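You operate a simulated robot arm through the tools that you are given. There is no shell and no other tool. Be economical: measure what you need, move in short steps, check, and stop when the job is done.

You are at the controls of a simulated robot arm. One attempt, no reset.

TASK
Scrape the glue film off the running press belt until its display shows 0 %.
Fine: use the service panel's keys; scraper on before you start; raise its load only till the film falls, too much tears the belt. Stop, then scraper off and the load knob back to its stop.

It is judged by the outcome, as a careful person would: the job done as asked, and still so three seconds after it is handed in. It fails if anything else is knocked over, pushed out of place, dropped, spilled or broken.

THE ROBOT
A 7-joint arm with a two-finger parallel gripper, fixed in place. Base frame: the origin is at the foot of the arm, x ahead of it, y to its left, z up. Lengths are in m, angles in rad, forces in N, time in s.
With the tool pointing down near the work surface it reaches from about 0.22 to 0.66 m from the base axis. Its first joint turns from -1.152 to 1.152 rad. Payload 1.57 kg.
The TCP is the grasp point between the finger pads, 0.03 m short of the fingertips. In the tool frame z runs along the fingers and y along their closing line. The gripper opens to 0.11 m. The fingers are 0.024 m wide and 0.012 m thick; the gripper's body (0.048 by 0.112 m) begins 0.078 m behind the TCP.
Orientation is told as [roll, pitch, yaw] about the base's x, y, z axes, in that order, counted from this pose: with the fingers straight down and closing along the base's y, the tool's x points along the base's -x, its y along +y and its z along -z.

THE INTERFACE
- The arm moves only by the tool apply_moves. Its argument "targets" is a list of rows, each a list of 3 entries, a list of its own where there are three numbers: the shift along the tool's x, y, z in m, then the turn, a rotation vector about the tool's x, y, z in rad, then the finger opening in m, from 0 to 0.11. In form: [[[tx, ty, tz], [ax, ay, az], grip], ...]. A call has 1 to 10 rows; each row shifts and turns the commanded pose from where the row before left it, along the tool's axes as they then stand. A row lasts 0.2 s, in which the tool goes at most 0.05 m and 0.15 rad; a call with a longer step from one row to the next is refused whole, and so is a gripper value outside its range. Where a pose cannot be reached the arm comes as near as it can. A force on the tool above 40 N (or 10 N above the force at the start of the call, whichever is more), or a blocked arm, ends the call early, and 0.2 s more pass. The fingers move at their own pace (about 0.108 m/s each) and stop on an object; they squeeze with about 28 N. The grip force told is the motor's: it shows also when the fingers shut on nothing. Time passes only in rows, and 0.2 s behind the last, so rows that do not move let the fingers close. The reply holds the time, the measured pose of the TCP, the force on the tool along the base axes, the opening and the grip force, in the units named above and with some noise.
- Cameras (640 x 400 px; columns grow to the right, rows downward): "scene" is fixed at [0.1655, -0.4346, 1.3822]; the picture's right is [0.39, -0.92, 0.00], its down [-0.67, -0.28, -0.68] and it looks along [0.63, 0.26, -0.73] (base axes); focal length 342 px, centre (320, 200). "wrist" rides on the gripper at [0.07, 0.016, -0.141] in the tool frame; the picture's right is [-0.23, 0.97, 0.00], its down [-0.86, -0.20, -0.48] and it looks along [-0.47, -0.11, 0.88] (tool axes); focal length 222 px, centre (320, 200). There is no depth. A picture from a camera that has moved, and an enlarged one, comes with that camera's place and axes in the base frame and with its lens. The place of the scene camera against the robot may be out by one fixed shift of up to 0.025 m in any direction.
- get_image(camera): a new picture of that camera. The clock stands still meanwhile.
- zoom(camera, box): a new picture of the part [left, top, right, bottom] of that camera's present view, enlarged. The clock stands still meanwhile.
- hand_in(): hands the job in; it is judged then, once.

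Work in short steps. Places have to be worked out from the pictures, the camera data and where the tool is seen: move nearer, look again, correct. Check each grasp and each placing, and mend what went wrong. You have 120 turns and 64 pictures in all, those below and enlarged ones among them. Open the gripper and draw the arm clear of the work before you hand the job in, unless the task says otherwise; then end with one line.

The tools are called after "Request:" as name(argument=value, ...) on one line, values as JSON. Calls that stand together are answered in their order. apply_moves: Moves the arm, as the interface text tells. Its arguments: {"type":"object","properties":{"targets":{"type":"array","items":{"type":"array"}}},"required":["targets"]} The other tools are called the same way: get_image (camera) takes a picture; zoom (camera, box) takes an enlarged picture of a part of a camera's view; hand_in () hands the job in.

At the start:

```text
clock: 0.0
eef_pos: [0.3969, -0.2019, 1.1451]
tool_rot: [0.001, 0.001, 0.0]
force: [0.2, 0.0, -0.6]
gripper_width: 0.1101
grip_force: 0.0
```

scene: 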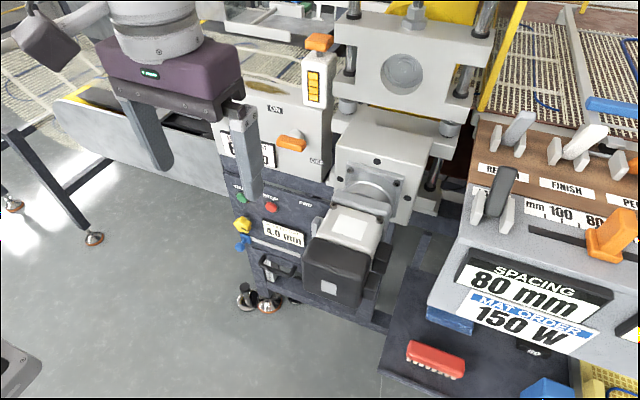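
wrist: 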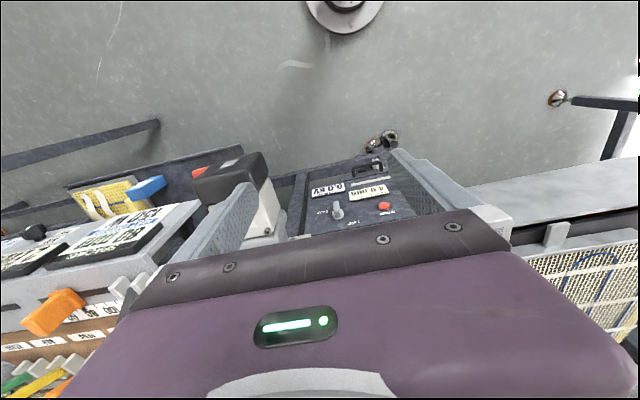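

The scene shows a press with a service panel and an orange switch behind the gripper. I zoom in to read it.

Request:
zoom(camera="scene", box=[200, 60, 360, 160])

Request:
zoom(camera="scene", box=[210, 150, 370, 320])

Request:
zoom(camera="wrist", box=[270, 130, 430, 240])

```text
4.00 times, centred on (280, 110) of scene
camera zoom: at [0.1655, -0.4346, 1.3822], right [0.39, -0.92, 0.0], down [-0.67, -0.28, -0.68], along [0.63, 0.26, -0.73], focal length 1368 px, centre (480, 560)
```

zoom: 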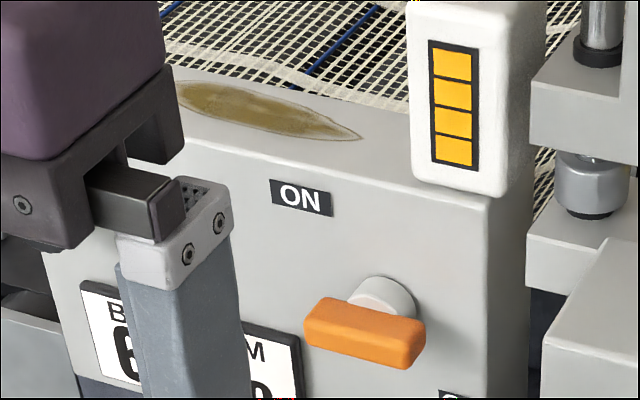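

```text
2.35 times, centred on (290, 235) of scene
camera zoom: at [0.1655, -0.4346, 1.3822], right [0.39, -0.92, 0.0], down [-0.67, -0.28, -0.68], along [0.63, 0.26, -0.73], focal length 804 px, centre (391, 118)
```

zoom: 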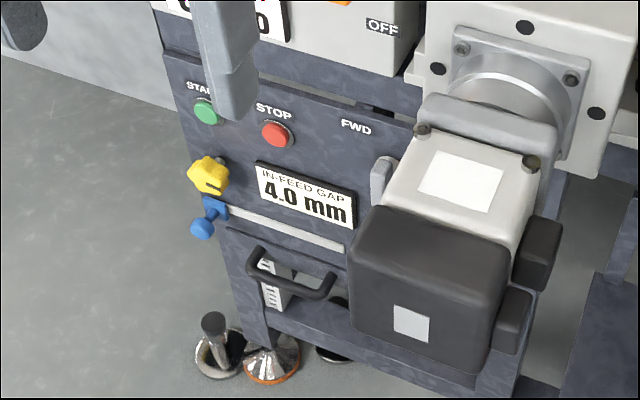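

```text
3.64 times, centred on (350, 185) of wrist
camera zoom: at [0.3278, -0.1862, 1.2865], right [0.23, 0.97, 0.0], down [0.86, -0.2, 0.48], along [0.47, -0.11, -0.88], focal length 808 px, centre (211, 254)
```

zoom: 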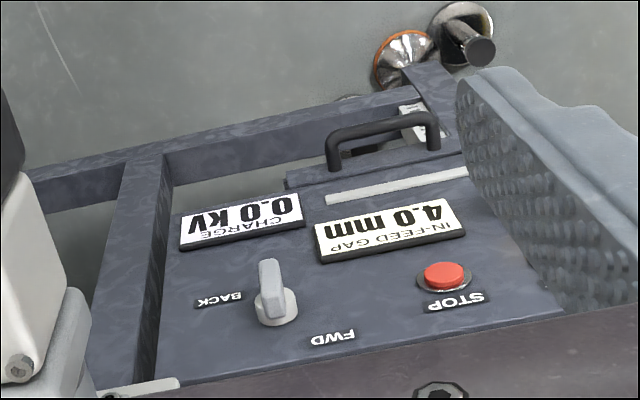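

The panel has START/STOP, FWD/BACK and an ON/OFF switch, but I have not found the scraper keys or film display. I look at the rest of the scene.

Request:
zoom(camera="scene", box=[400, 80, 640, 230])

Request:
zoom(camera="scene", box=[400, 230, 640, 400])

Request:
zoom(camera="wrist", box=[0, 140, 270, 400])

```text
2.67 times, centred on (520, 155) of scene
camera zoom: at [0.1655, -0.4346, 1.3822], right [0.39, -0.92, 0.0], down [-0.67, -0.28, -0.68], along [0.63, 0.26, -0.73], focal length 912 px, centre (-213, 320)
```

zoom: 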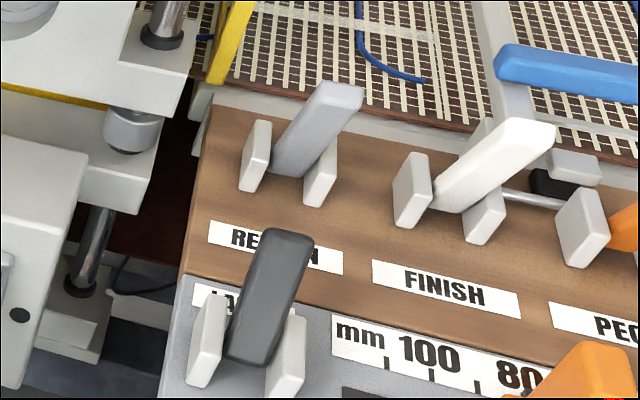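

```text
2.35 times, centred on (520, 315) of scene
camera zoom: at [0.1655, -0.4346, 1.3822], right [0.39, -0.92, 0.0], down [-0.67, -0.28, -0.68], along [0.63, 0.26, -0.73], focal length 804 px, centre (-151, -71)
```

zoom: 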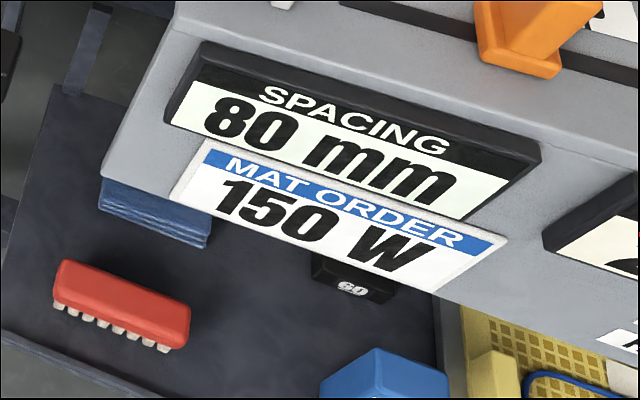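

```text
1.54 times, centred on (135, 270) of wrist
camera zoom: at [0.3278, -0.1862, 1.2865], right [0.23, 0.97, 0.0], down [0.86, -0.2, 0.48], along [0.47, -0.11, -0.88], focal length 342 px, centre (605, 92)
```

zoom: 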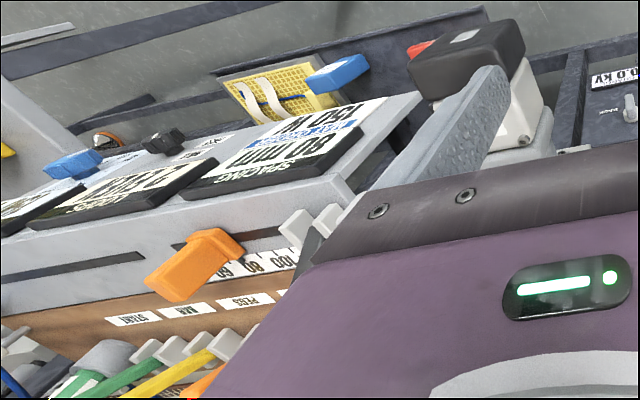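

The plate hidden behind the finger is probably "BELT FILM 6x %". I move the arm +y to uncover it.

Request:
apply_moves(targets=[[[0, 0.05, 0], [0, 0, 0], 0.05], [[0, 0.05, 0], [0, 0, 0], 0.0], [[0, 0.05, 0], [0, 0, 0], 0.0], [[0, 0.05, 0], [0, 0, 0], 0.0], [[0, 0.05, 0], [0, 0, 0], 0.0]])

Request:
get_image(camera="scene")

Request:
get_image(camera="wrist")

```text
clock: 1.2
eef_pos: [0.3962, 0.0467, 1.1445]
tool_rot: [0.001, 0.001, -0.001]
force: [-0.6, -0.3, 0.1]
gripper_width: 0.0004
grip_force: 21.7
```

```text
55 pictures are left
```

scene: 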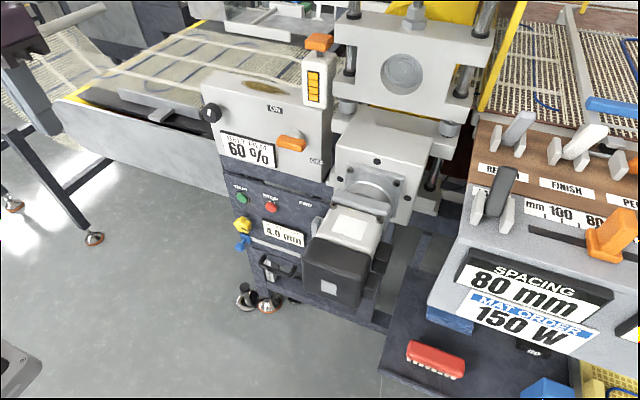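

```text
54 pictures are left
camera wrist: at [0.3273, 0.0636, 1.2859], right [0.23, 0.97, 0.0], down [0.85, -0.2, 0.48], along [0.47, -0.11, -0.88], focal length 222 px, centre (320, 200)
```

wrist: 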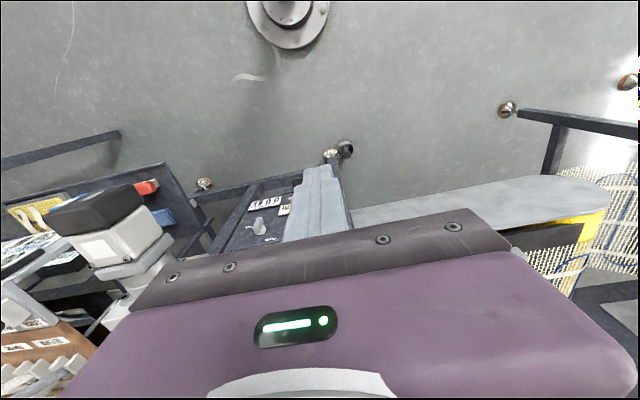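

Request:
zoom(camera="scene", box=[190, 60, 350, 180])

Request:
zoom(camera="scene", box=[220, 170, 320, 260])

```text
3.33 times, centred on (270, 120) of scene
camera zoom: at [0.1655, -0.4346, 1.3823], right [0.39, -0.92, 0.0], down [-0.67, -0.28, -0.68], along [0.63, 0.26, -0.73], focal length 1140 px, centre (487, 467)
```

zoom: 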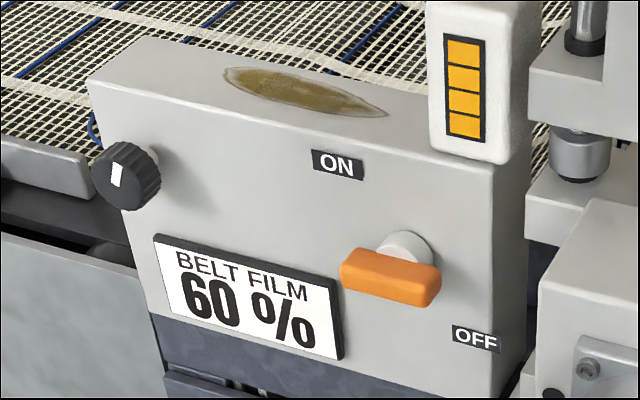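

```text
4.44 times, centred on (270, 215) of scene
camera zoom: at [0.1655, -0.4346, 1.3823], right [0.39, -0.92, 0.0], down [-0.67, -0.28, -0.68], along [0.63, 0.26, -0.73], focal length 1520 px, centre (542, 133)
```

zoom: 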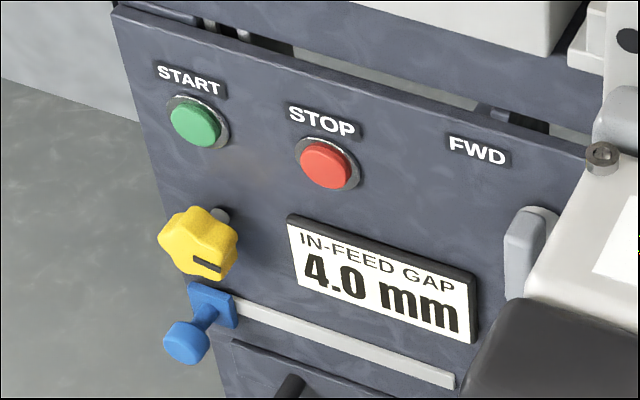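

The display reads BELT FILM 60 %. The load knob is the black one at upper left and the scraper switch is the orange bar, with START/STOP below; by triangulation the panel faces -x at x≈0.65–0.67. I pitch the tool to point forward (+x), keeping well back.

Request:
apply_moves(targets=[[[0, 0, 0], [0, -0.15, 0], 0], [[0, 0, 0], [0, -0.15, 0], 0], [[0, 0, 0], [0, -0.15, 0], 0], [[0, 0, 0], [0, -0.15, 0], 0], [[0, 0, 0], [0, -0.15, 0], 0], [[0, 0, 0], [0, -0.15, 0], 0]])

Request:
get_image(camera="wrist")

```text
clock: 2.6
eef_pos: [0.397, 0.0483, 1.144]
tool_rot: [-0.005, -0.9, 0.004]
force: [-0.6, 1.0, -0.8]
gripper_width: 0.0
grip_force: 21.5
```

```text
51 pictures are left
camera wrist: at [0.2435, 0.0637, 1.1781], right [0.14, 0.97, 0.17], down [0.16, -0.2, 0.97], along [0.98, -0.11, -0.18], focal length 222 px, centre (320, 200)
```

wrist: 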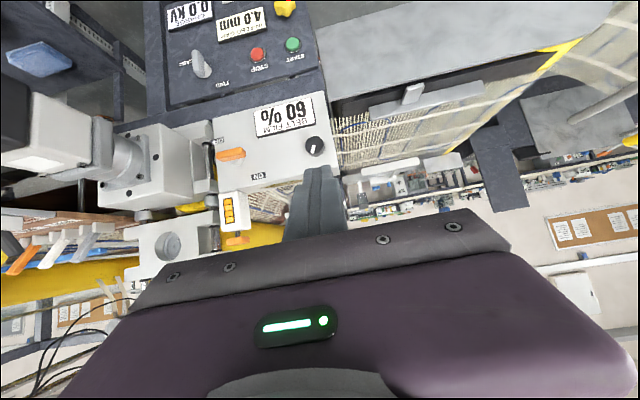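

Good view, upside down. I zoom on the switch, the knob and the keys.

Request:
zoom(camera="wrist", box=[205, 85, 345, 195])

Request:
zoom(camera="wrist", box=[165, 0, 325, 100])

```text
3.64 times, centred on (275, 140) of wrist
camera zoom: at [0.2435, 0.0637, 1.1781], right [0.14, 0.97, 0.17], down [0.16, -0.2, 0.97], along [0.98, -0.11, -0.18], focal length 808 px, centre (484, 418)
```

zoom: 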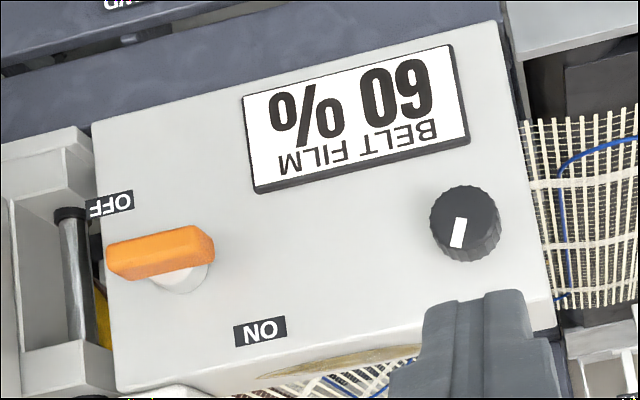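

```text
4.00 times, centred on (245, 50) of wrist
camera zoom: at [0.2435, 0.0637, 1.1781], right [0.14, 0.97, 0.17], down [0.16, -0.2, 0.97], along [0.98, -0.11, -0.18], focal length 888 px, centre (620, 800)
```

zoom: 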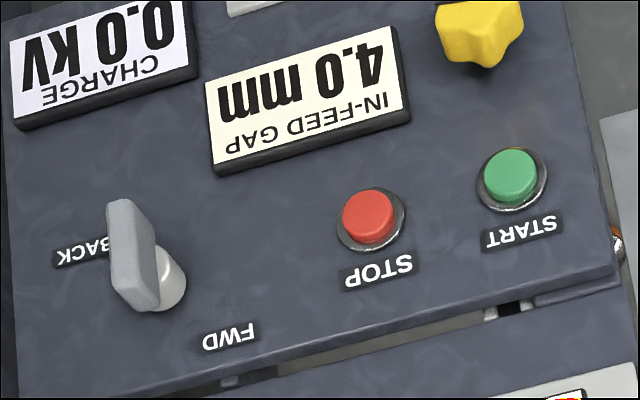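

The scraper bar is horizontal (currently OFF, presumably), at about (0.68, -0.165, 0.955). The load knob is near (0.67, 0.025, 0.99) and STOP near (0.70, -0.076, 0.70). I finish pitching forward, staying well back in x, and start moving toward the switch line.

Request:
apply_moves(targets=[[[0, 0, 0], [0, -0.15, 0], 0], [[0, 0, 0], [0, -0.15, 0], 0], [[0, 0, 0], [0, -0.15, 0], 0], [[0, 0, 0], [0, -0.15, 0], 0], [[0, 0, 0], [0, -0.071, 0], 0], [[0.03, -0.035, 0], [0, 0, 0], 0], [[0.03, -0.035, 0], [0, 0, 0], 0], [[0.03, -0.035, 0], [0, 0, 0], 0]])

Request:
get_image(camera="wrist")

```text
clock: 4.4
eef_pos: [0.4768, 0.0186, 1.2723]
tool_rot: [0.998, -1.49, -0.937]
force: [0.3, -0.6, -0.8]
gripper_width: 0.0
grip_force: 21.1
out of reach, approached as far as the arm can: row 1, 2, 3, 4, 5, 6, 7, 8
```

```text
48 pictures are left
camera wrist: at [0.3312, 0.0305, 1.2114], right [-0.05, 0.95, 0.29], down [-0.42, -0.29, 0.86], along [0.9, -0.08, 0.42], focal length 222 px, centre (320, 200)
```

wrist: 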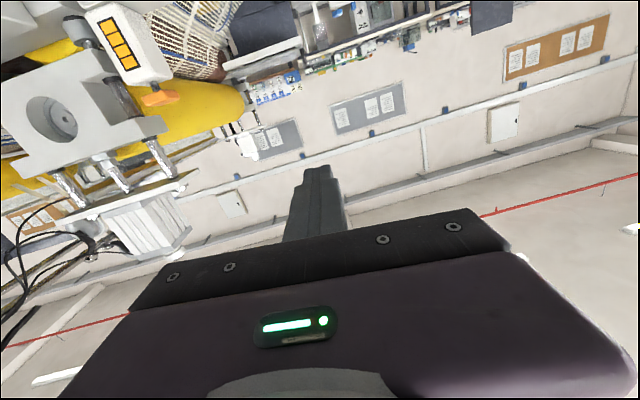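

The arm could not hold the forward pose so close in, so I command it forward (+x) to get back within reach.

Request:
apply_moves(targets=[[[0, 0, 0.04], [0, 0, 0], 0], [[0, 0, 0.04], [0, 0, 0], 0], [[0, 0, 0.04], [0, 0, 0], 0], [[0, 0, 0], [0, 0, 0], 0]])

```text
clock: 5.4
eef_pos: [0.595, 0.0283, 1.2682]
tool_rot: [1.018, -1.491, -0.954]
force: [0.3, 0.1, -0.4]
gripper_width: 0.0
grip_force: 21.3
```

Now I level the tool (small orientation fix) and come down in front of the housing, still about 0.1 m off the face.

Request:
apply_moves(targets=[[[0, 0, -0.02], [0.064, -0.042, -0.068], 0], [[0.045, 0, 0], [0, 0, 0], 0], [[0.045, 0, 0], [0, 0, 0], 0], [[0.045, 0, 0], [0, 0, 0], 0], [[0.045, 0, 0], [0, 0, 0], 0], [[0.045, 0, 0], [0, 0, 0], 0]])

Request:
get_image(camera="wrist")

```text
clock: 6.8
eef_pos: [0.5736, 0.0253, 1.0436]
tool_rot: [0.003, -1.569, -0.005]
force: [0.6, 0.4, -0.7]
gripper_width: 0.0001
grip_force: 20.3
```

```text
47 pictures are left
camera wrist: at [0.4323, 0.0423, 0.9751], right [0.0, 0.97, 0.23], down [-0.48, -0.2, 0.86], along [0.88, -0.11, 0.46], focal length 222 px, centre (320, 200)
```

wrist: 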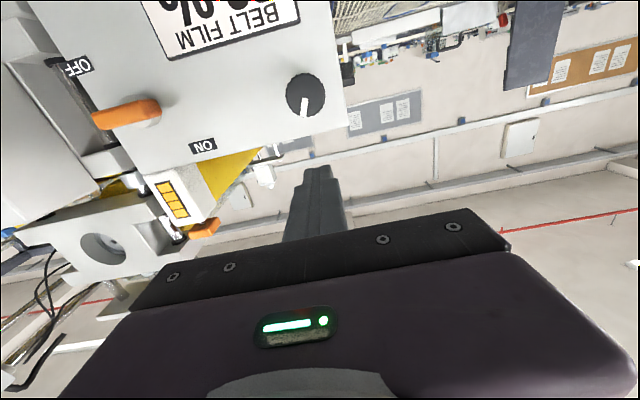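

Triangulation is consistent: knob face at (0.679, 0.024, 0.984) and switch bar centre at (0.682, -0.162, 0.957), spanning y from -0.126 to -0.20. I check the clearance around the switch, especially the press block to its right.

Request:
zoom(camera="wrist", box=[0, 20, 240, 170])

Request:
zoom(camera="scene", box=[190, 50, 430, 200])

```text
2.67 times, centred on (120, 95) of wrist
camera zoom: at [0.4323, 0.0423, 0.9751], right [0.0, 0.97, 0.23], down [-0.48, -0.2, 0.86], along [0.88, -0.11, 0.46], focal length 592 px, centre (853, 480)
```

zoom: 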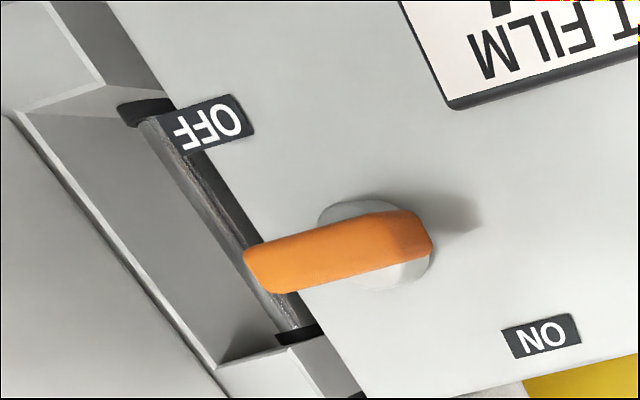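

```text
2.67 times, centred on (310, 125) of scene
camera zoom: at [0.1655, -0.4346, 1.3822], right [0.39, -0.92, 0.0], down [-0.67, -0.28, -0.68], along [0.63, 0.26, -0.73], focal length 912 px, centre (347, 400)
```

zoom: 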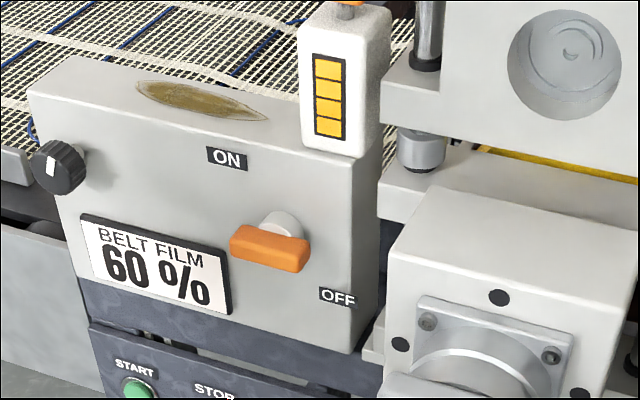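

The face is at x≈0.708 and the pivot is at the bar's centre, with the press block starting at y≈-0.255. I line up in front of the bar with the fingers open, ready to grip its two ends.

Request:
apply_moves(targets=[[[0.0173, -0.0372, 0], [0, 0, 0], 0.0], [[0.0173, -0.0372, 0], [0, 0, 0], 0.03], [[0.0173, -0.0372, 0], [0, 0, 0], 0.06], [[0.0173, -0.0372, 0], [0, 0, 0], 0.106], [[0.0173, -0.0372, 0], [0, 0, 0], 0.106], [[0, 0, 0.02], [0, 0, 0], 0.106]])

Request:
get_image(camera="wrist")

Request:
get_image(camera="scene")

```text
clock: 8.2
eef_pos: [0.5959, -0.1609, 0.9552]
tool_rot: [0.027, -1.568, -0.028]
force: [0.0, -0.5, 0.0]
gripper_width: 0.106
grip_force: 0.0
```

```text
44 pictures are left
camera wrist: at [0.4538, -0.1433, 0.8867], right [0.0, 0.97, 0.23], down [-0.48, -0.2, 0.86], along [0.88, -0.11, 0.46], focal length 222 px, centre (320, 200)
```

wrist: 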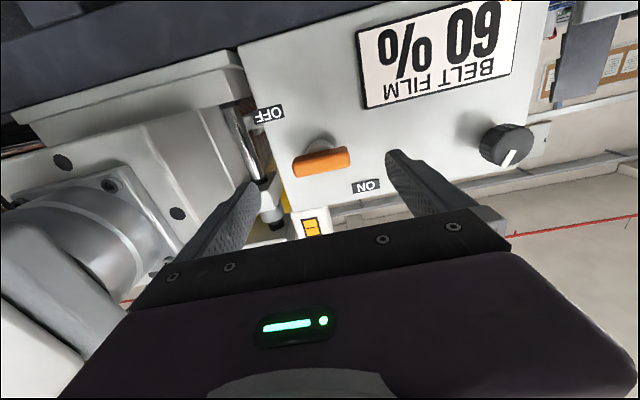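

```text
43 pictures are left
```

scene: 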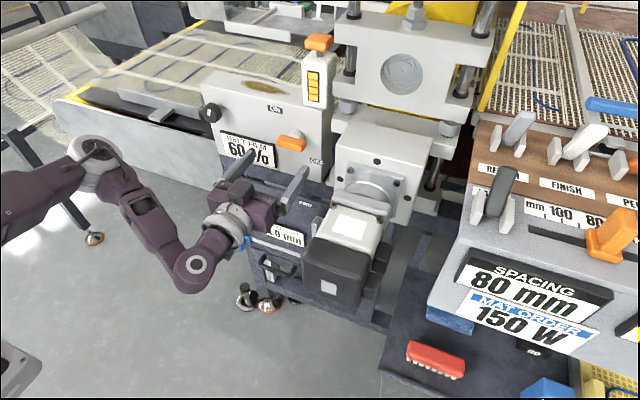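

Aligned: the bar centre works out to (0.68, -0.160, 0.958), length about 0.06. I advance 0.071 m and close on the bar ends.

Request:
apply_moves(targets=[[[0, 0, 0.036], [0, 0, 0], 0.106], [[-0.001, 0, 0.035], [0, 0, 0], 0.106], [[0, 0, 0], [0, 0, 0], 0.03], [[0, 0, 0], [0, 0, 0], 0.03], [[0, 0, 0], [0, 0, 0], 0.03]])

Request:
get_image(camera="wrist")

```text
clock: 9.4
eef_pos: [0.6663, -0.1603, 0.9563]
tool_rot: [-0.3, -1.567, 0.294]
force: [16.5, -17.1, 0.8]
gripper_width: 0.0601
grip_force: 45.2
```

```text
42 pictures are left
camera wrist: at [0.5248, -0.1432, 0.8875], right [0.01, 0.97, 0.23], down [-0.48, -0.2, 0.86], along [0.88, -0.11, 0.46], focal length 222 px, centre (320, 200)
```

wrist: 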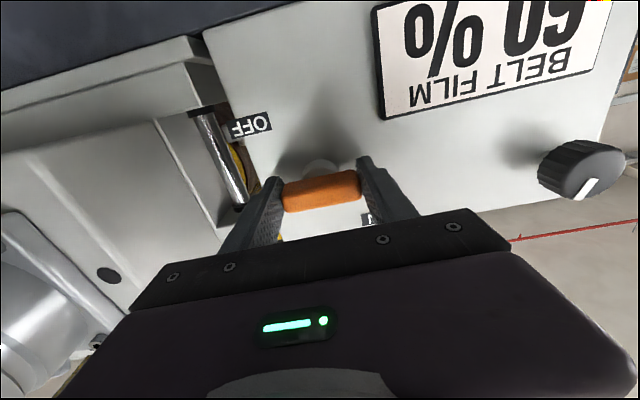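

The bar is gripped at width 0.060 with a modest side force. I try a small clockwise turn (+0.3 about tool z) with a slight y relief, then check.

Request:
apply_moves(targets=[[[0, -0.001, 0], [0, 0, 0.1], 0.03], [[0, -0.001, 0], [0, 0, 0.1], 0.03], [[0, 0, 0], [0, 0, 0.1], 0.03]])

Request:
zoom(camera="wrist", box=[200, 80, 440, 230])

```text
clock: 10.2
eef_pos: [0.6654, -0.1582, 0.956]
tool_rot: [1.558, -1.269, -1.556]
force: [29.4, 4.7, -9.9]
gripper_width: 0.06
grip_force: 45.0
```

```text
2.67 times, centred on (320, 155) of wrist
camera zoom: at [0.5244, -0.1232, 0.8959], right [0.0, 0.86, 0.51], down [-0.47, -0.45, 0.76], along [0.88, -0.24, 0.41], focal length 592 px, centre (320, 320)
```

zoom: 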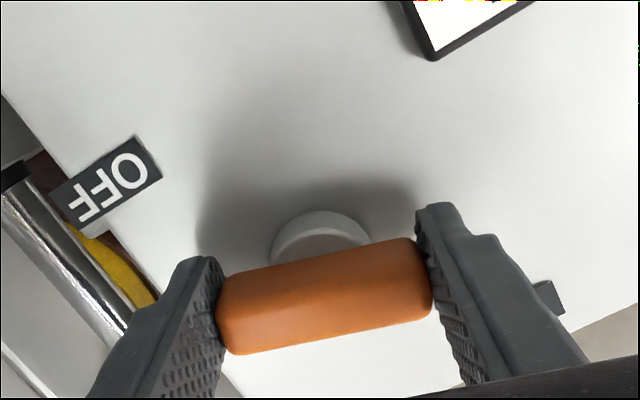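

The bar follows the gripper. I continue clockwise, easing slightly toward the face to relieve the axial force.

Request:
apply_moves(targets=[[[0, 0, 0.002], [0, 0, 0.05], 0.03], [[0, 0, 0.001], [0, 0, 0.12], 0.03], [[0, 0, 0], [0, 0, 0.12], 0.03], [[0, 0, 0], [0, 0, 0.12], 0.03]])

Request:
zoom(camera="wrist", box=[200, 80, 440, 230])

```text
clock: 10.8
eef_pos: [0.6647, -0.1584, 0.9565]
tool_rot: [1.562, -1.141, -1.56]
force: [-19.8, 8.2, 6.6]
gripper_width: 0.0599
grip_force: 44.7
stopped in row 2: the force on the tool passed its limit (the readings are from after the stop); the commanded pose is now the measured one
```

```text
2.67 times, centred on (320, 155) of wrist
camera zoom: at [0.5245, -0.1153, 0.9011], right [0.0, 0.79, 0.61], down [-0.47, -0.54, 0.7], along [0.88, -0.29, 0.38], focal length 592 px, centre (320, 320)
```

zoom: 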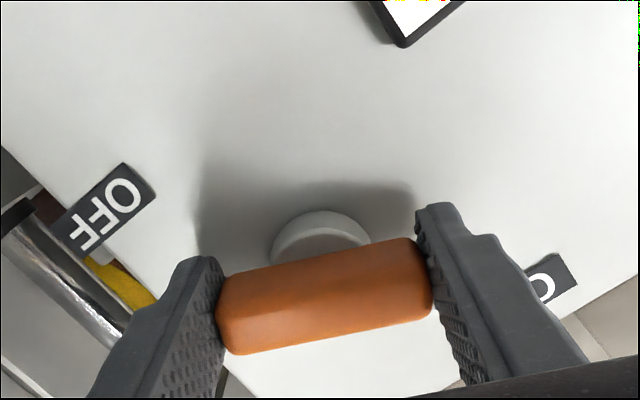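

The bar now stands about 0.43 rad clockwise. The axial shift was wrong, so I continue with pure turning.

Request:
apply_moves(targets=[[[0, 0, -0.0005], [0, 0, 0.08], 0.03], [[0, 0, 0], [0, 0, 0.08], 0.03], [[0, 0, 0], [0, 0, 0.08], 0.03], [[0, 0, 0], [0, 0, 0.08], 0.03], [[0, 0, 0], [0, 0, 0.08], 0.03]])

Request:
zoom(camera="wrist", box=[200, 80, 440, 230])

```text
clock: 11.9
eef_pos: [0.6668, -0.1578, 0.9563]
tool_rot: [1.571, -0.787, -1.565]
force: [-23.5, 8.6, 8.9]
gripper_width: 0.0601
grip_force: 44.7
stopped in row 5: the force on the tool passed its limit (the readings are from after the stop); the commanded pose is now the measured one
```

```text
2.67 times, centred on (320, 155) of wrist
camera zoom: at [0.5247, -0.0977, 0.9201], right [0.0, 0.53, 0.85], down [-0.47, -0.75, 0.47], along [0.88, -0.4, 0.25], focal length 592 px, centre (320, 320)
```

zoom: 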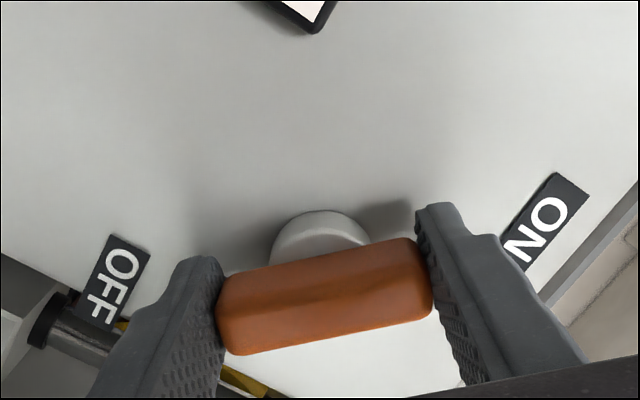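

The bar now points at ON (45°), and the turn stopped there, perhaps at an end stop. I try a bit more to tell.

Request:
apply_moves(targets=[[[0, 0, 0], [0, 0, 0.08], 0.03], [[0, 0, 0], [0, 0, 0.08], 0.03], [[0, 0, 0], [0, 0, 0.08], 0.03]])

Request:
zoom(camera="wrist", box=[200, 80, 440, 230])

```text
clock: 12.7
eef_pos: [0.6665, -0.1574, 0.9586]
tool_rot: [1.572, -0.547, -1.565]
force: [-32.6, 15.2, 18.3]
gripper_width: 0.06
grip_force: 45.2
```

```text
2.67 times, centred on (320, 155) of wrist
camera zoom: at [0.5247, -0.0901, 0.9361], right [0.0, 0.31, 0.95], down [-0.47, -0.84, 0.27], along [0.88, -0.45, 0.15], focal length 592 px, centre (320, 320)
```

zoom: 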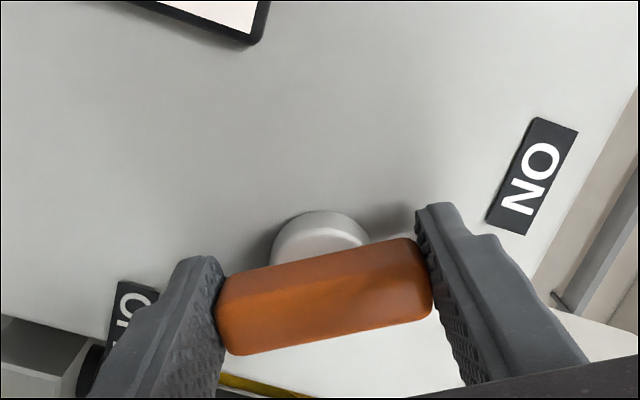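

Still turning freely past 45°, so there is no stop yet. I relieve the side and axial force slightly and go on to vertical.

Request:
apply_moves(targets=[[[0, 0.001, -0.002], [0, 0, 0], 0.03], [[0, 0, 0], [0, 0, 0.1], 0.03], [[0, 0, 0], [0, 0, 0.1], 0.03], [[0, 0, 0], [0, 0, 0.1], 0.03], [[0, 0, 0], [0, 0, 0.1], 0.03], [[0, 0, 0], [0, 0, 0.1], 0.03]])

Request:
zoom(camera="wrist", box=[200, 80, 440, 230])

```text
clock: 14.1
eef_pos: [0.6665, -0.1564, 0.9595]
tool_rot: [1.576, -0.047, -1.565]
force: [37.4, -0.7, 28.2]
gripper_width: 0.0595
grip_force: 44.7
```

```text
2.67 times, centred on (320, 155) of wrist
camera zoom: at [0.5245, -0.0869, 0.9725], right [0.0, -0.18, 0.98], down [-0.47, -0.87, -0.16], along [0.88, -0.47, -0.08], focal length 592 px, centre (320, 320)
```

zoom: 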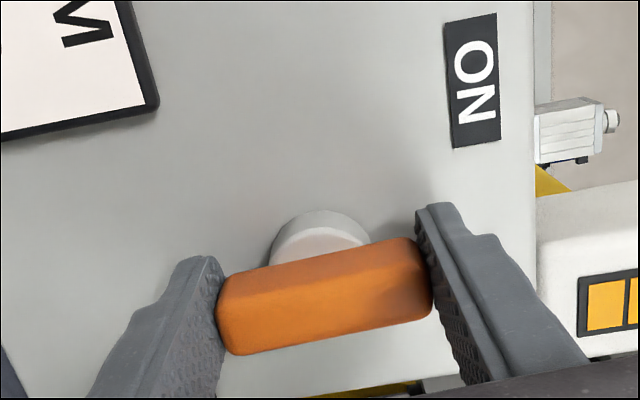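

The bar is now essentially vertical. I finish the last 0.05 rad, open the fingers, back off and look.

Request:
apply_moves(targets=[[[0, 0.001, 0.001], [0, 0, 0.05], 0.03], [[0, 0, 0], [0, 0, 0], 0.1], [[0, 0, 0], [0, 0, 0], 0.1], [[0, 0, -0.045], [0, 0, 0], 0.1], [[0, 0, -0.045], [0, 0, 0], 0.1]])

Request:
get_image(camera="wrist")

```text
clock: 15.3
eef_pos: [0.5732, -0.1587, 0.9592]
tool_rot: [1.569, 0.002, -1.566]
force: [0.0, 0.5, 0.3]
gripper_width: 0.0999
grip_force: 0.1
```

```text
36 pictures are left
camera wrist: at [0.4322, -0.0892, 0.9773], right [0.0, -0.23, 0.97], down [-0.47, -0.86, -0.2], along [0.88, -0.46, -0.11], focal length 222 px, centre (320, 200)
```

wrist: 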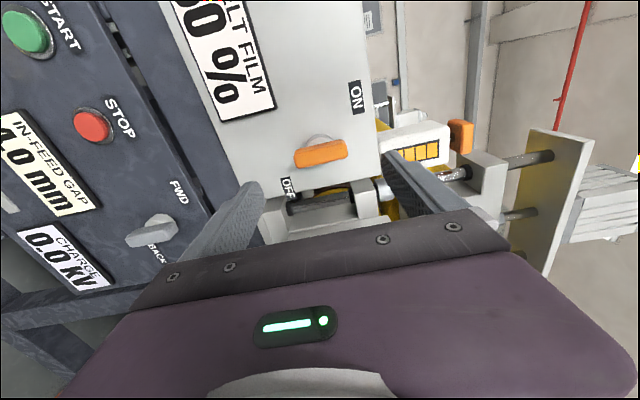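

The bar stands vertical and stays there, so the scraper is set to ON. START works out to about (0.698, 0.017, 0.710) and STOP to (0.696, -0.075, 0.711). I close the fingers and move in front of START.

Request:
apply_moves(targets=[[[0.0251, -0.0356, 0], [0, 0, 0], 0.05], [[0.0251, -0.0356, 0], [0, 0, 0], 0.0], [[0.0251, -0.0356, 0], [0, 0, 0], 0.0], [[0.0251, -0.0356, 0], [0, 0, 0], 0], [[0.0251, -0.0356, 0], [0, 0, 0], 0.0], [[0.0251, -0.0356, 0], [0, 0, 0], 0.0], [[0.0251, -0.0356, 0.02], [0, 0, 0], 0]])

Request:
get_image(camera="wrist")

```text
clock: 16.9
eef_pos: [0.5957, 0.0167, 0.7099]
tool_rot: [1.572, 0.002, -1.567]
force: [0.1, 0.5, 0.5]
gripper_width: 0.0
grip_force: 20.6
```

```text
35 pictures are left
camera wrist: at [0.454, 0.0854, 0.7278], right [0.0, -0.23, 0.97], down [-0.48, -0.86, -0.2], along [0.88, -0.46, -0.11], focal length 222 px, centre (320, 200)
```

wrist: 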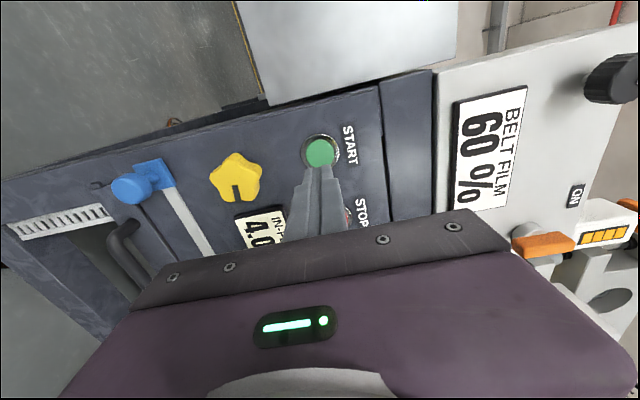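

START is dead ahead: the ray gives y=0.017, z=0.711. I advance and press in small steps.

Request:
apply_moves(targets=[[[0, 0, 0.03], [0, 0, 0], 0], [[0, 0, 0.025], [0, 0, 0], 0], [[0, 0, 0.006], [0, 0, 0], 0], [[0, 0, 0.005], [0, 0, 0], 0], [[0, 0, 0.004], [0, 0, 0], 0]])

Request:
zoom(camera="wrist", box=[200, 80, 440, 230])

```text
clock: 18.1
eef_pos: [0.6652, 0.018, 0.7103]
tool_rot: [1.569, 0.002, -1.565]
force: [-7.9, -2.5, 3.7]
gripper_width: 0.0002
grip_force: 21.5
```

```text
2.67 times, centred on (320, 155) of wrist
camera zoom: at [0.5244, 0.0874, 0.7278], right [0.0, -0.23, 0.97], down [-0.47, -0.86, -0.2], along [0.88, -0.46, -0.11], focal length 592 px, centre (320, 320)
```

zoom: 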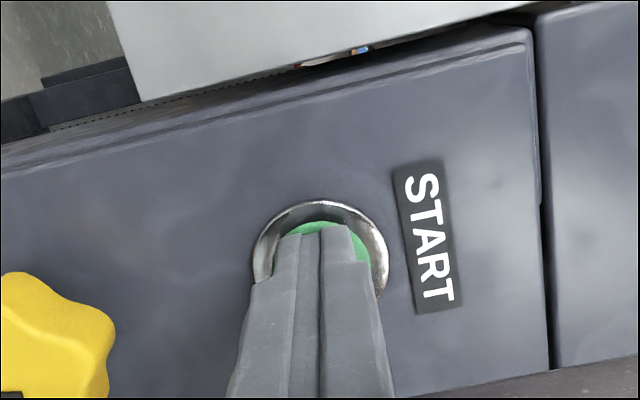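

In contact at about 8 N. I press a few mm more, then back off and look for signs of running.

Request:
apply_moves(targets=[[[0, 0, 0.003], [0, 0, 0], 0], [[0, 0, 0.002], [0, 0, 0], 0]])

Request:
apply_moves(targets=[[[0, 0, -0.04], [0, 0, 0], 0], [[0, 0, -0.045], [0, 0, 0], 0]])

Request:
get_image(camera="scene")

```text
clock: 18.7
eef_pos: [0.669, 0.0191, 0.7099]
tool_rot: [1.569, 0.004, -1.566]
force: [-23.2, -1.6, 7.1]
gripper_width: 0.0
grip_force: 20.7
```

```text
clock: 19.3
eef_pos: [0.5841, 0.0158, 0.71]
tool_rot: [1.571, 0.002, -1.567]
force: [0.1, -0.2, -0.1]
gripper_width: 0.0003
grip_force: 21.4
```

```text
33 pictures are left
```

scene: 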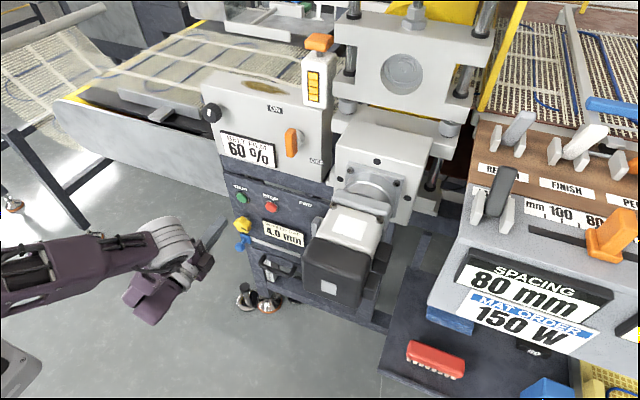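

No obvious sign yet. I zoom in on the belt for a time comparison and raise the tool to the load knob's height.

Request:
zoom(camera="scene", box=[100, 20, 340, 170])

Request:
apply_moves(targets=[[[0.0015, 0.0456, 0], [0, 0, 0], 0], [[0.0015, 0.0456, 0], [0, 0, 0], 0], [[0.0015, 0.0456, 0], [0, 0, 0], 0.03], [[0.0015, 0.0456, 0], [0, 0, 0], 0.07], [[0.0015, 0.0456, 0], [0, 0, 0], 0.07], [[0.001, 0.0456, 0], [0, 0, 0], 0.07]])

Request:
zoom(camera="scene", box=[100, 20, 340, 170])

```text
2.67 times, centred on (220, 95) of scene
camera zoom: at [0.1655, -0.4347, 1.3822], right [0.39, -0.92, 0.0], down [-0.67, -0.28, -0.68], along [0.63, 0.26, -0.73], focal length 912 px, centre (587, 480)
```

zoom: 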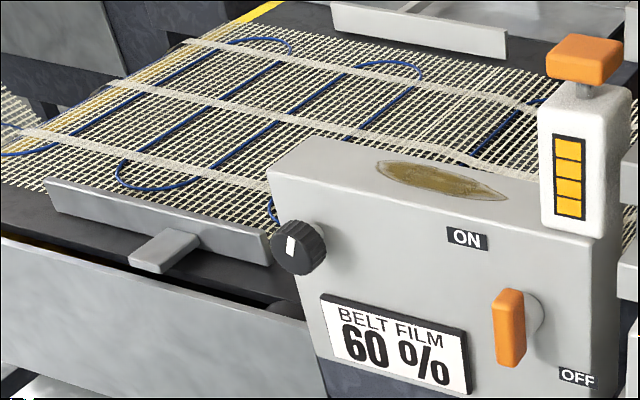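

```text
clock: 20.7
eef_pos: [0.5836, 0.0245, 0.9813]
tool_rot: [1.571, 0.001, -1.565]
force: [-1.3, -0.5, 0.3]
gripper_width: 0.0698
grip_force: 0.1
```

```text
2.67 times, centred on (220, 95) of scene
camera zoom: at [0.1655, -0.4346, 1.3822], right [0.39, -0.92, 0.0], down [-0.67, -0.28, -0.68], along [0.63, 0.26, -0.73], focal length 912 px, centre (587, 480)
```

zoom: 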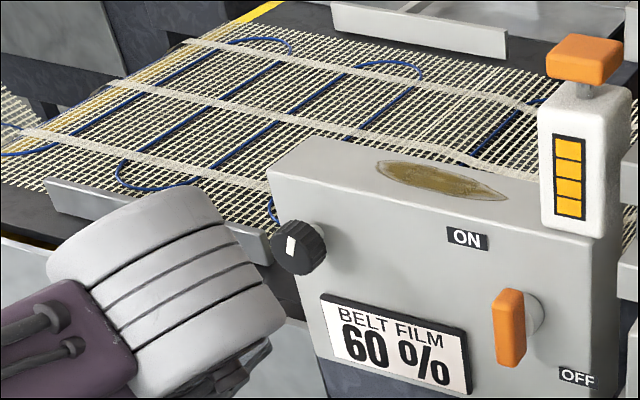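

The mat does not move visibly, so I will judge by the film reading. I roll the tool back (counterclockwise) so there is wrist room to turn the knob clockwise.

Request:
apply_moves(targets=[[[0, 0, 0], [0, 0, -0.15], 0.07], [[0, 0, 0], [0, 0, -0.15], 0.07], [[0, 0, 0], [0, 0, -0.15], 0.07], [[0, 0, 0], [0, 0, -0.15], 0.07], [[0, 0, 0], [0, 0, -0.15], 0.07], [[0, 0, 0], [0, 0, -0.15], 0.07], [[0, 0, 0], [0, 0, -0.15], 0.07], [[0, 0, 0], [0, 0, -0.15], 0.07], [[0, 0, 0], [0, 0, -0.15], 0.07], [[0, 0, 0], [0, 0, -0.15], 0.07]])

Request:
apply_moves(targets=[[[0, 0, 0], [0, 0, -0.15], 0.07], [[0, 0, 0], [0, 0, -0.15], 0.07], [[0, 0, 0], [0, 0, -0.15], 0.07], [[0, 0, 0], [0, 0, -0.15], 0.07], [[0, 0, 0], [0, 0, -0.15], 0.07], [[0, 0, 0], [0, 0, -0.15], 0.07], [[0, 0, 0], [0, 0, -0.15], 0.07], [[0, 0, 0], [0, 0, -0.15], 0.07], [[0, 0, 0], [0, 0, -0.15], 0.07], [[0, 0, 0], [0, 0, -0.14], 0.07]])

Request:
get_image(camera="wrist")

```text
clock: 22.9
eef_pos: [0.5861, 0.0247, 0.9839]
tool_rot: [1.551, -1.502, -1.548]
force: [-0.2, -0.1, -1.3]
gripper_width: 0.0698
grip_force: 0.0
```

```text
clock: 25.1
eef_pos: [0.5845, 0.0273, 0.9834]
tool_rot: [-1.57, -0.152, 1.575]
force: [-0.4, -0.9, 0.1]
gripper_width: 0.0702
grip_force: 0.0
```

```text
30 pictures are left
camera wrist: at [0.4438, -0.0407, 0.9575], right [0.0, 0.37, -0.93], down [-0.48, 0.81, 0.33], along [0.88, 0.45, 0.18], focal length 222 px, centre (320, 200)
```

wrist: 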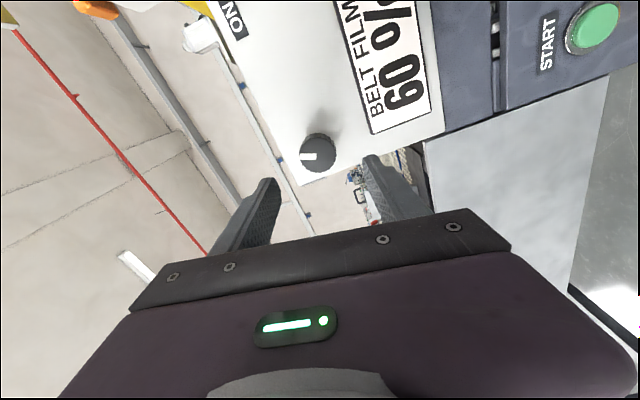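

Roll is about -1.42 and the knob is nearly dead ahead. I record the marker's stop position, then advance to straddle the knob.

Request:
zoom(camera="wrist", box=[260, 100, 380, 200])

Request:
apply_moves(targets=[[[0.0014, -0.0029, 0.038], [0, 0, 0], 0.07], [[0, 0, 0.037], [0, 0, 0], 0.07]])

Request:
zoom(camera="wrist", box=[200, 80, 440, 230])

```text
4.00 times, centred on (320, 150) of wrist
camera zoom: at [0.4438, -0.0407, 0.9575], right [0.0, 0.37, -0.93], down [-0.48, 0.81, 0.33], along [0.88, 0.45, 0.18], focal length 888 px, centre (320, 400)
```

zoom: 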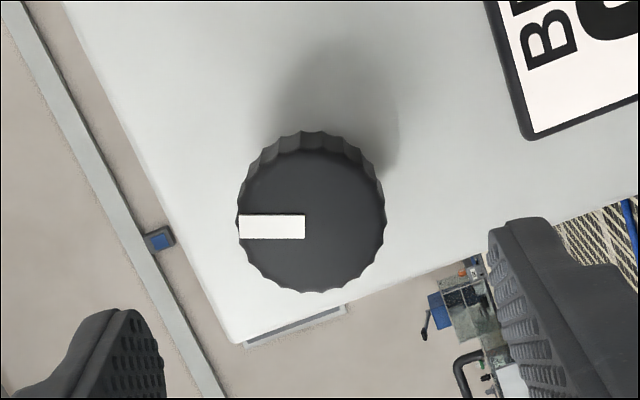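

```text
clock: 25.7
eef_pos: [0.6597, 0.0234, 0.9889]
tool_rot: [-1.569, -0.154, 1.574]
force: [-0.2, 0.6, 0.6]
gripper_width: 0.07
grip_force: 0.0
```

```text
2.67 times, centred on (320, 155) of wrist
camera zoom: at [0.519, -0.0435, 0.9619], right [0.0, 0.38, -0.93], down [-0.48, 0.81, 0.33], along [0.88, 0.45, 0.18], focal length 592 px, centre (320, 320)
```

zoom: 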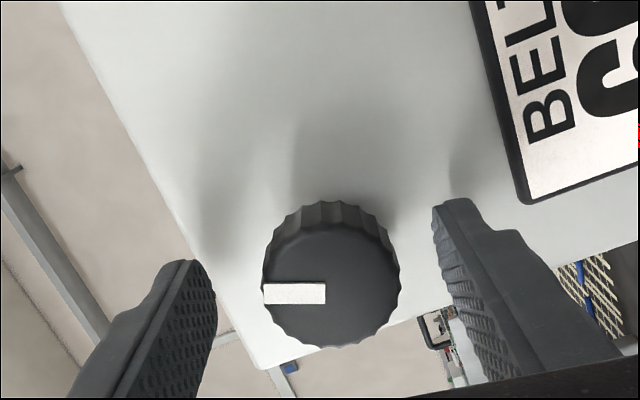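

The knob is centred between the fingers. I close on it.

Request:
apply_moves(targets=[[[0, 0, 0], [0, 0, 0], 0.02], [[0, 0, 0], [0, 0, 0], 0.02], [[0, 0, 0], [0, 0, 0], 0.02]])

```text
clock: 26.5
eef_pos: [0.6602, 0.0247, 0.9849]
tool_rot: [-1.56, -0.155, 1.576]
force: [8.3, 5.9, -32.4]
gripper_width: 0.0382
grip_force: 44.3
```

The side force of -32 N in z shows the tool sits about 3 mm high, so I recentre and turn clockwise a first 0.2 rad.

Request:
apply_moves(targets=[[[0, 0.003, 0], [0, 0, 0], 0.02], [[0, 0, 0], [0, 0, 0.1], 0.02], [[0, 0, 0], [0, 0, 0.1], 0.02]])

Request:
get_image(camera="wrist")

```text
clock: 27.3
eef_pos: [0.659, 0.0249, 0.9854]
tool_rot: [-1.571, -0.358, 1.576]
force: [-5.9, 3.9, -6.4]
gripper_width: 0.0385
grip_force: 44.3
```

```text
27 pictures are left
camera wrist: at [0.5189, -0.0358, 0.9456], right [0.0, 0.55, -0.83], down [-0.48, 0.73, 0.49], along [0.88, 0.4, 0.27], focal length 222 px, centre (320, 200)
```

wrist: 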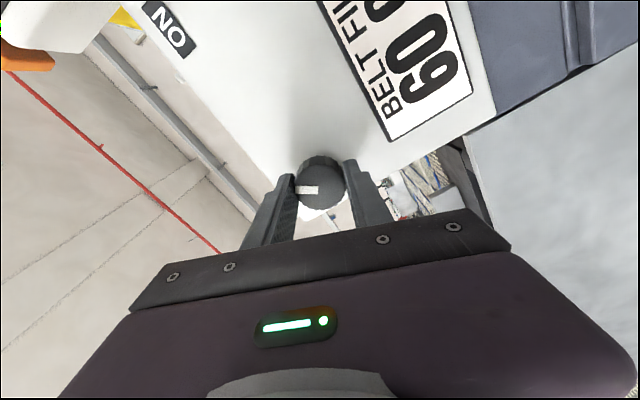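

The knob turned with the gripper and the film still reads 60. I turn another 0.3 rad, wait, and read.

Request:
apply_moves(targets=[[[0, 0, 0], [0, 0, 0.1], 0.02], [[0, 0, 0], [0, 0, 0.1], 0.02], [[0, 0, 0], [0, 0, 0.1], 0.02], [[0, 0, 0], [0, 0, 0], 0.02], [[0, 0, 0], [0, 0, 0], 0.02], [[0, 0, 0], [0, 0, 0], 0.02]])

Request:
get_image(camera="wrist")

```text
clock: 28.7
eef_pos: [0.6591, 0.0251, 0.9851]
tool_rot: [-1.573, -0.657, 1.576]
force: [-4.0, -5.6, 8.2]
gripper_width: 0.0382
grip_force: 43.8
```

```text
26 pictures are left
camera wrist: at [0.5188, -0.0213, 0.9297], right [0.0, 0.77, -0.63], down [-0.48, 0.55, 0.68], along [0.88, 0.31, 0.37], focal length 222 px, centre (320, 200)
```

wrist: 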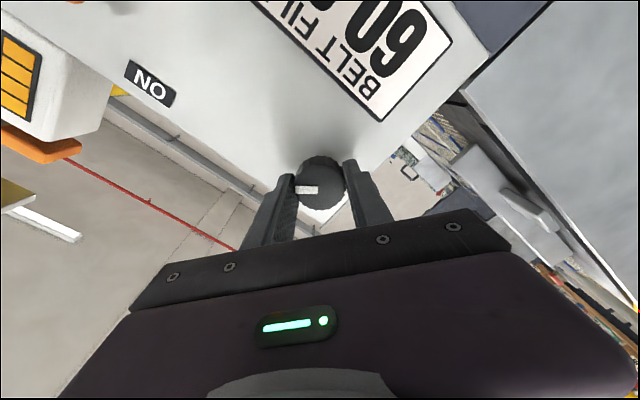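

Still 60 with the knob about 0.5 rad on. Another 0.25 rad with a wait.

Request:
apply_moves(targets=[[[0, 0, 0], [0, 0, 0.1], 0.02], [[0, 0, 0], [0, 0, 0.15], 0.02], [[0, 0, 0], [0, 0, 0], 0.02], [[0, 0, 0], [0, 0, 0], 0.02], [[0, 0, 0], [0, 0, 0], 0.02], [[0, 0, 0], [0, 0, 0], 0.02]])

Request:
zoom(camera="scene", box=[100, 20, 340, 170])

```text
clock: 30.1
eef_pos: [0.6591, 0.0243, 0.9847]
tool_rot: [-1.575, -0.905, 1.578]
force: [0.0, -9.5, 19.6]
gripper_width: 0.0386
grip_force: 43.6
```

```text
2.67 times, centred on (220, 95) of scene
camera zoom: at [0.1651, -0.4349, 1.3822], right [0.39, -0.92, 0.0], down [-0.67, -0.28, -0.69], along [0.63, 0.26, -0.73], focal length 912 px, centre (587, 480)
```

zoom: 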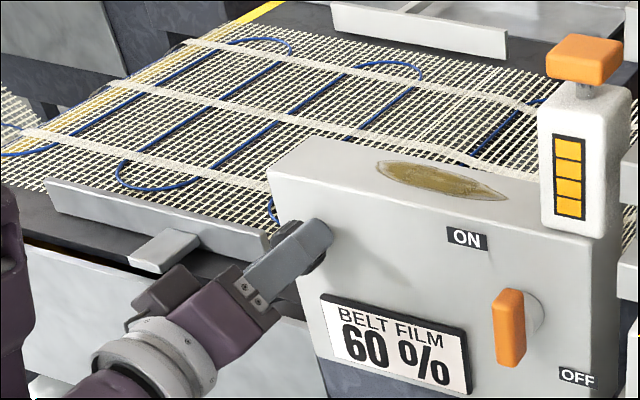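

Still 60 %. Before raising the load further I want to confirm the press actually started, so I compare the START lamp and panel.

Request:
zoom(camera="scene", box=[220, 170, 320, 260])

```text
4.44 times, centred on (270, 215) of scene
camera zoom: at [0.1651, -0.4349, 1.3822], right [0.39, -0.92, 0.0], down [-0.67, -0.28, -0.69], along [0.63, 0.26, -0.73], focal length 1520 px, centre (542, 133)
```

zoom: 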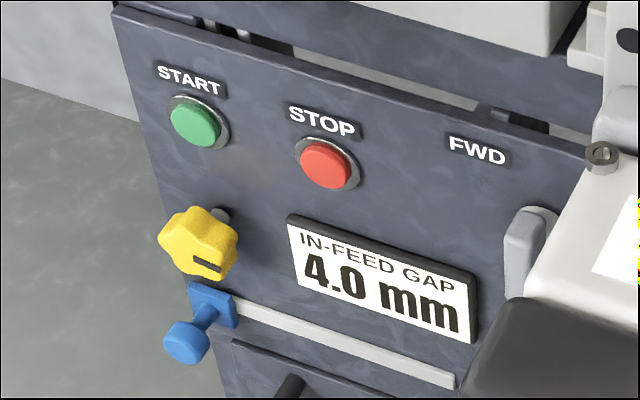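

There is no visible running sign, so I cannot be sure START registered. Safest is to return the knob to its stop, press START again more firmly, then raise the load from zero.

Request:
apply_moves(targets=[[[0, 0, 0], [0, 0, -0.12], 0.02], [[0, 0, 0], [0, 0, -0.13], 0.02], [[0, 0, 0], [0, 0, -0.13], 0.02], [[0, 0, 0], [0, 0, -0.13], 0.02], [[0, 0, 0], [0, 0, -0.13], 0.02], [[0, 0, 0], [0, 0, -0.11], 0.02], [[0, 0, 0], [0, 0, 0], 0.07], [[0, 0, 0], [0, 0, 0], 0.07]])

Request:
apply_moves(targets=[[[0, 0, -0.04], [0, 0, 0], 0.07], [[0, 0, -0.035], [0, 0, 0], 0.07]])

Request:
zoom(camera="wrist", box=[260, 100, 380, 200])

```text
clock: 31.9
eef_pos: [0.6591, 0.0261, 0.9819]
tool_rot: [-1.567, -0.154, 1.576]
force: [-0.2, 0.0, 0.6]
gripper_width: 0.0701
grip_force: 0.1
```

```text
clock: 32.5
eef_pos: [0.5841, 0.0259, 0.983]
tool_rot: [-1.571, -0.153, 1.577]
force: [-0.1, 0.0, 0.1]
gripper_width: 0.0697
grip_force: 0.1
```

```text
4.00 times, centred on (320, 150) of wrist
camera zoom: at [0.4429, -0.0414, 0.9568], right [0.0, 0.37, -0.93], down [-0.48, 0.81, 0.33], along [0.88, 0.45, 0.18], focal length 888 px, centre (320, 400)
```

zoom: 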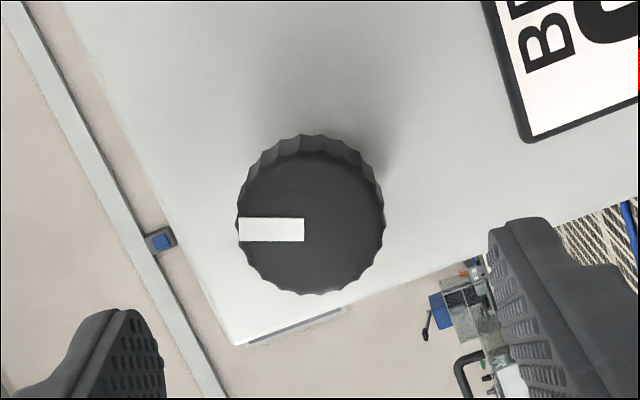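

The knob is exactly back at its stop mark. Now back down to START with closed fingers.

Request:
apply_moves(targets=[[[0.00815, 0.0448, 0], [0, 0, 0], 0.03], [[0.00815, 0.0448, 0], [0, 0, 0], 0], [[0.00815, 0.0448, 0], [0, 0, 0], 0], [[0.00815, 0.0448, 0], [0, 0, 0], 0], [[0.00815, 0.0448, 0], [0, 0, 0], 0], [[0.00815, 0.0448, 0], [0, 0, 0], 0], [[0, 0, 0.03], [0, 0, 0], 0]])

Request:
zoom(camera="wrist", box=[240, 90, 400, 210])

```text
clock: 34.1
eef_pos: [0.6141, 0.018, 0.7082]
tool_rot: [-1.571, -0.153, 1.577]
force: [-0.2, -0.2, 0.4]
gripper_width: 0.0
grip_force: 21.6
```

```text
3.33 times, centred on (320, 150) of wrist
camera zoom: at [0.4735, -0.048, 0.683], right [0.0, 0.37, -0.93], down [-0.48, 0.81, 0.33], along [0.88, 0.45, 0.18], focal length 740 px, centre (320, 367)
```

zoom: 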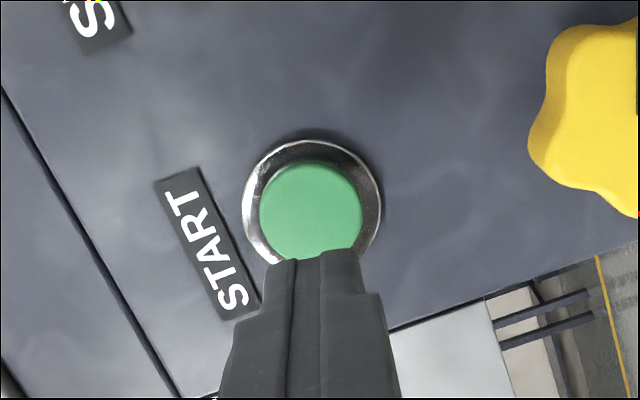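

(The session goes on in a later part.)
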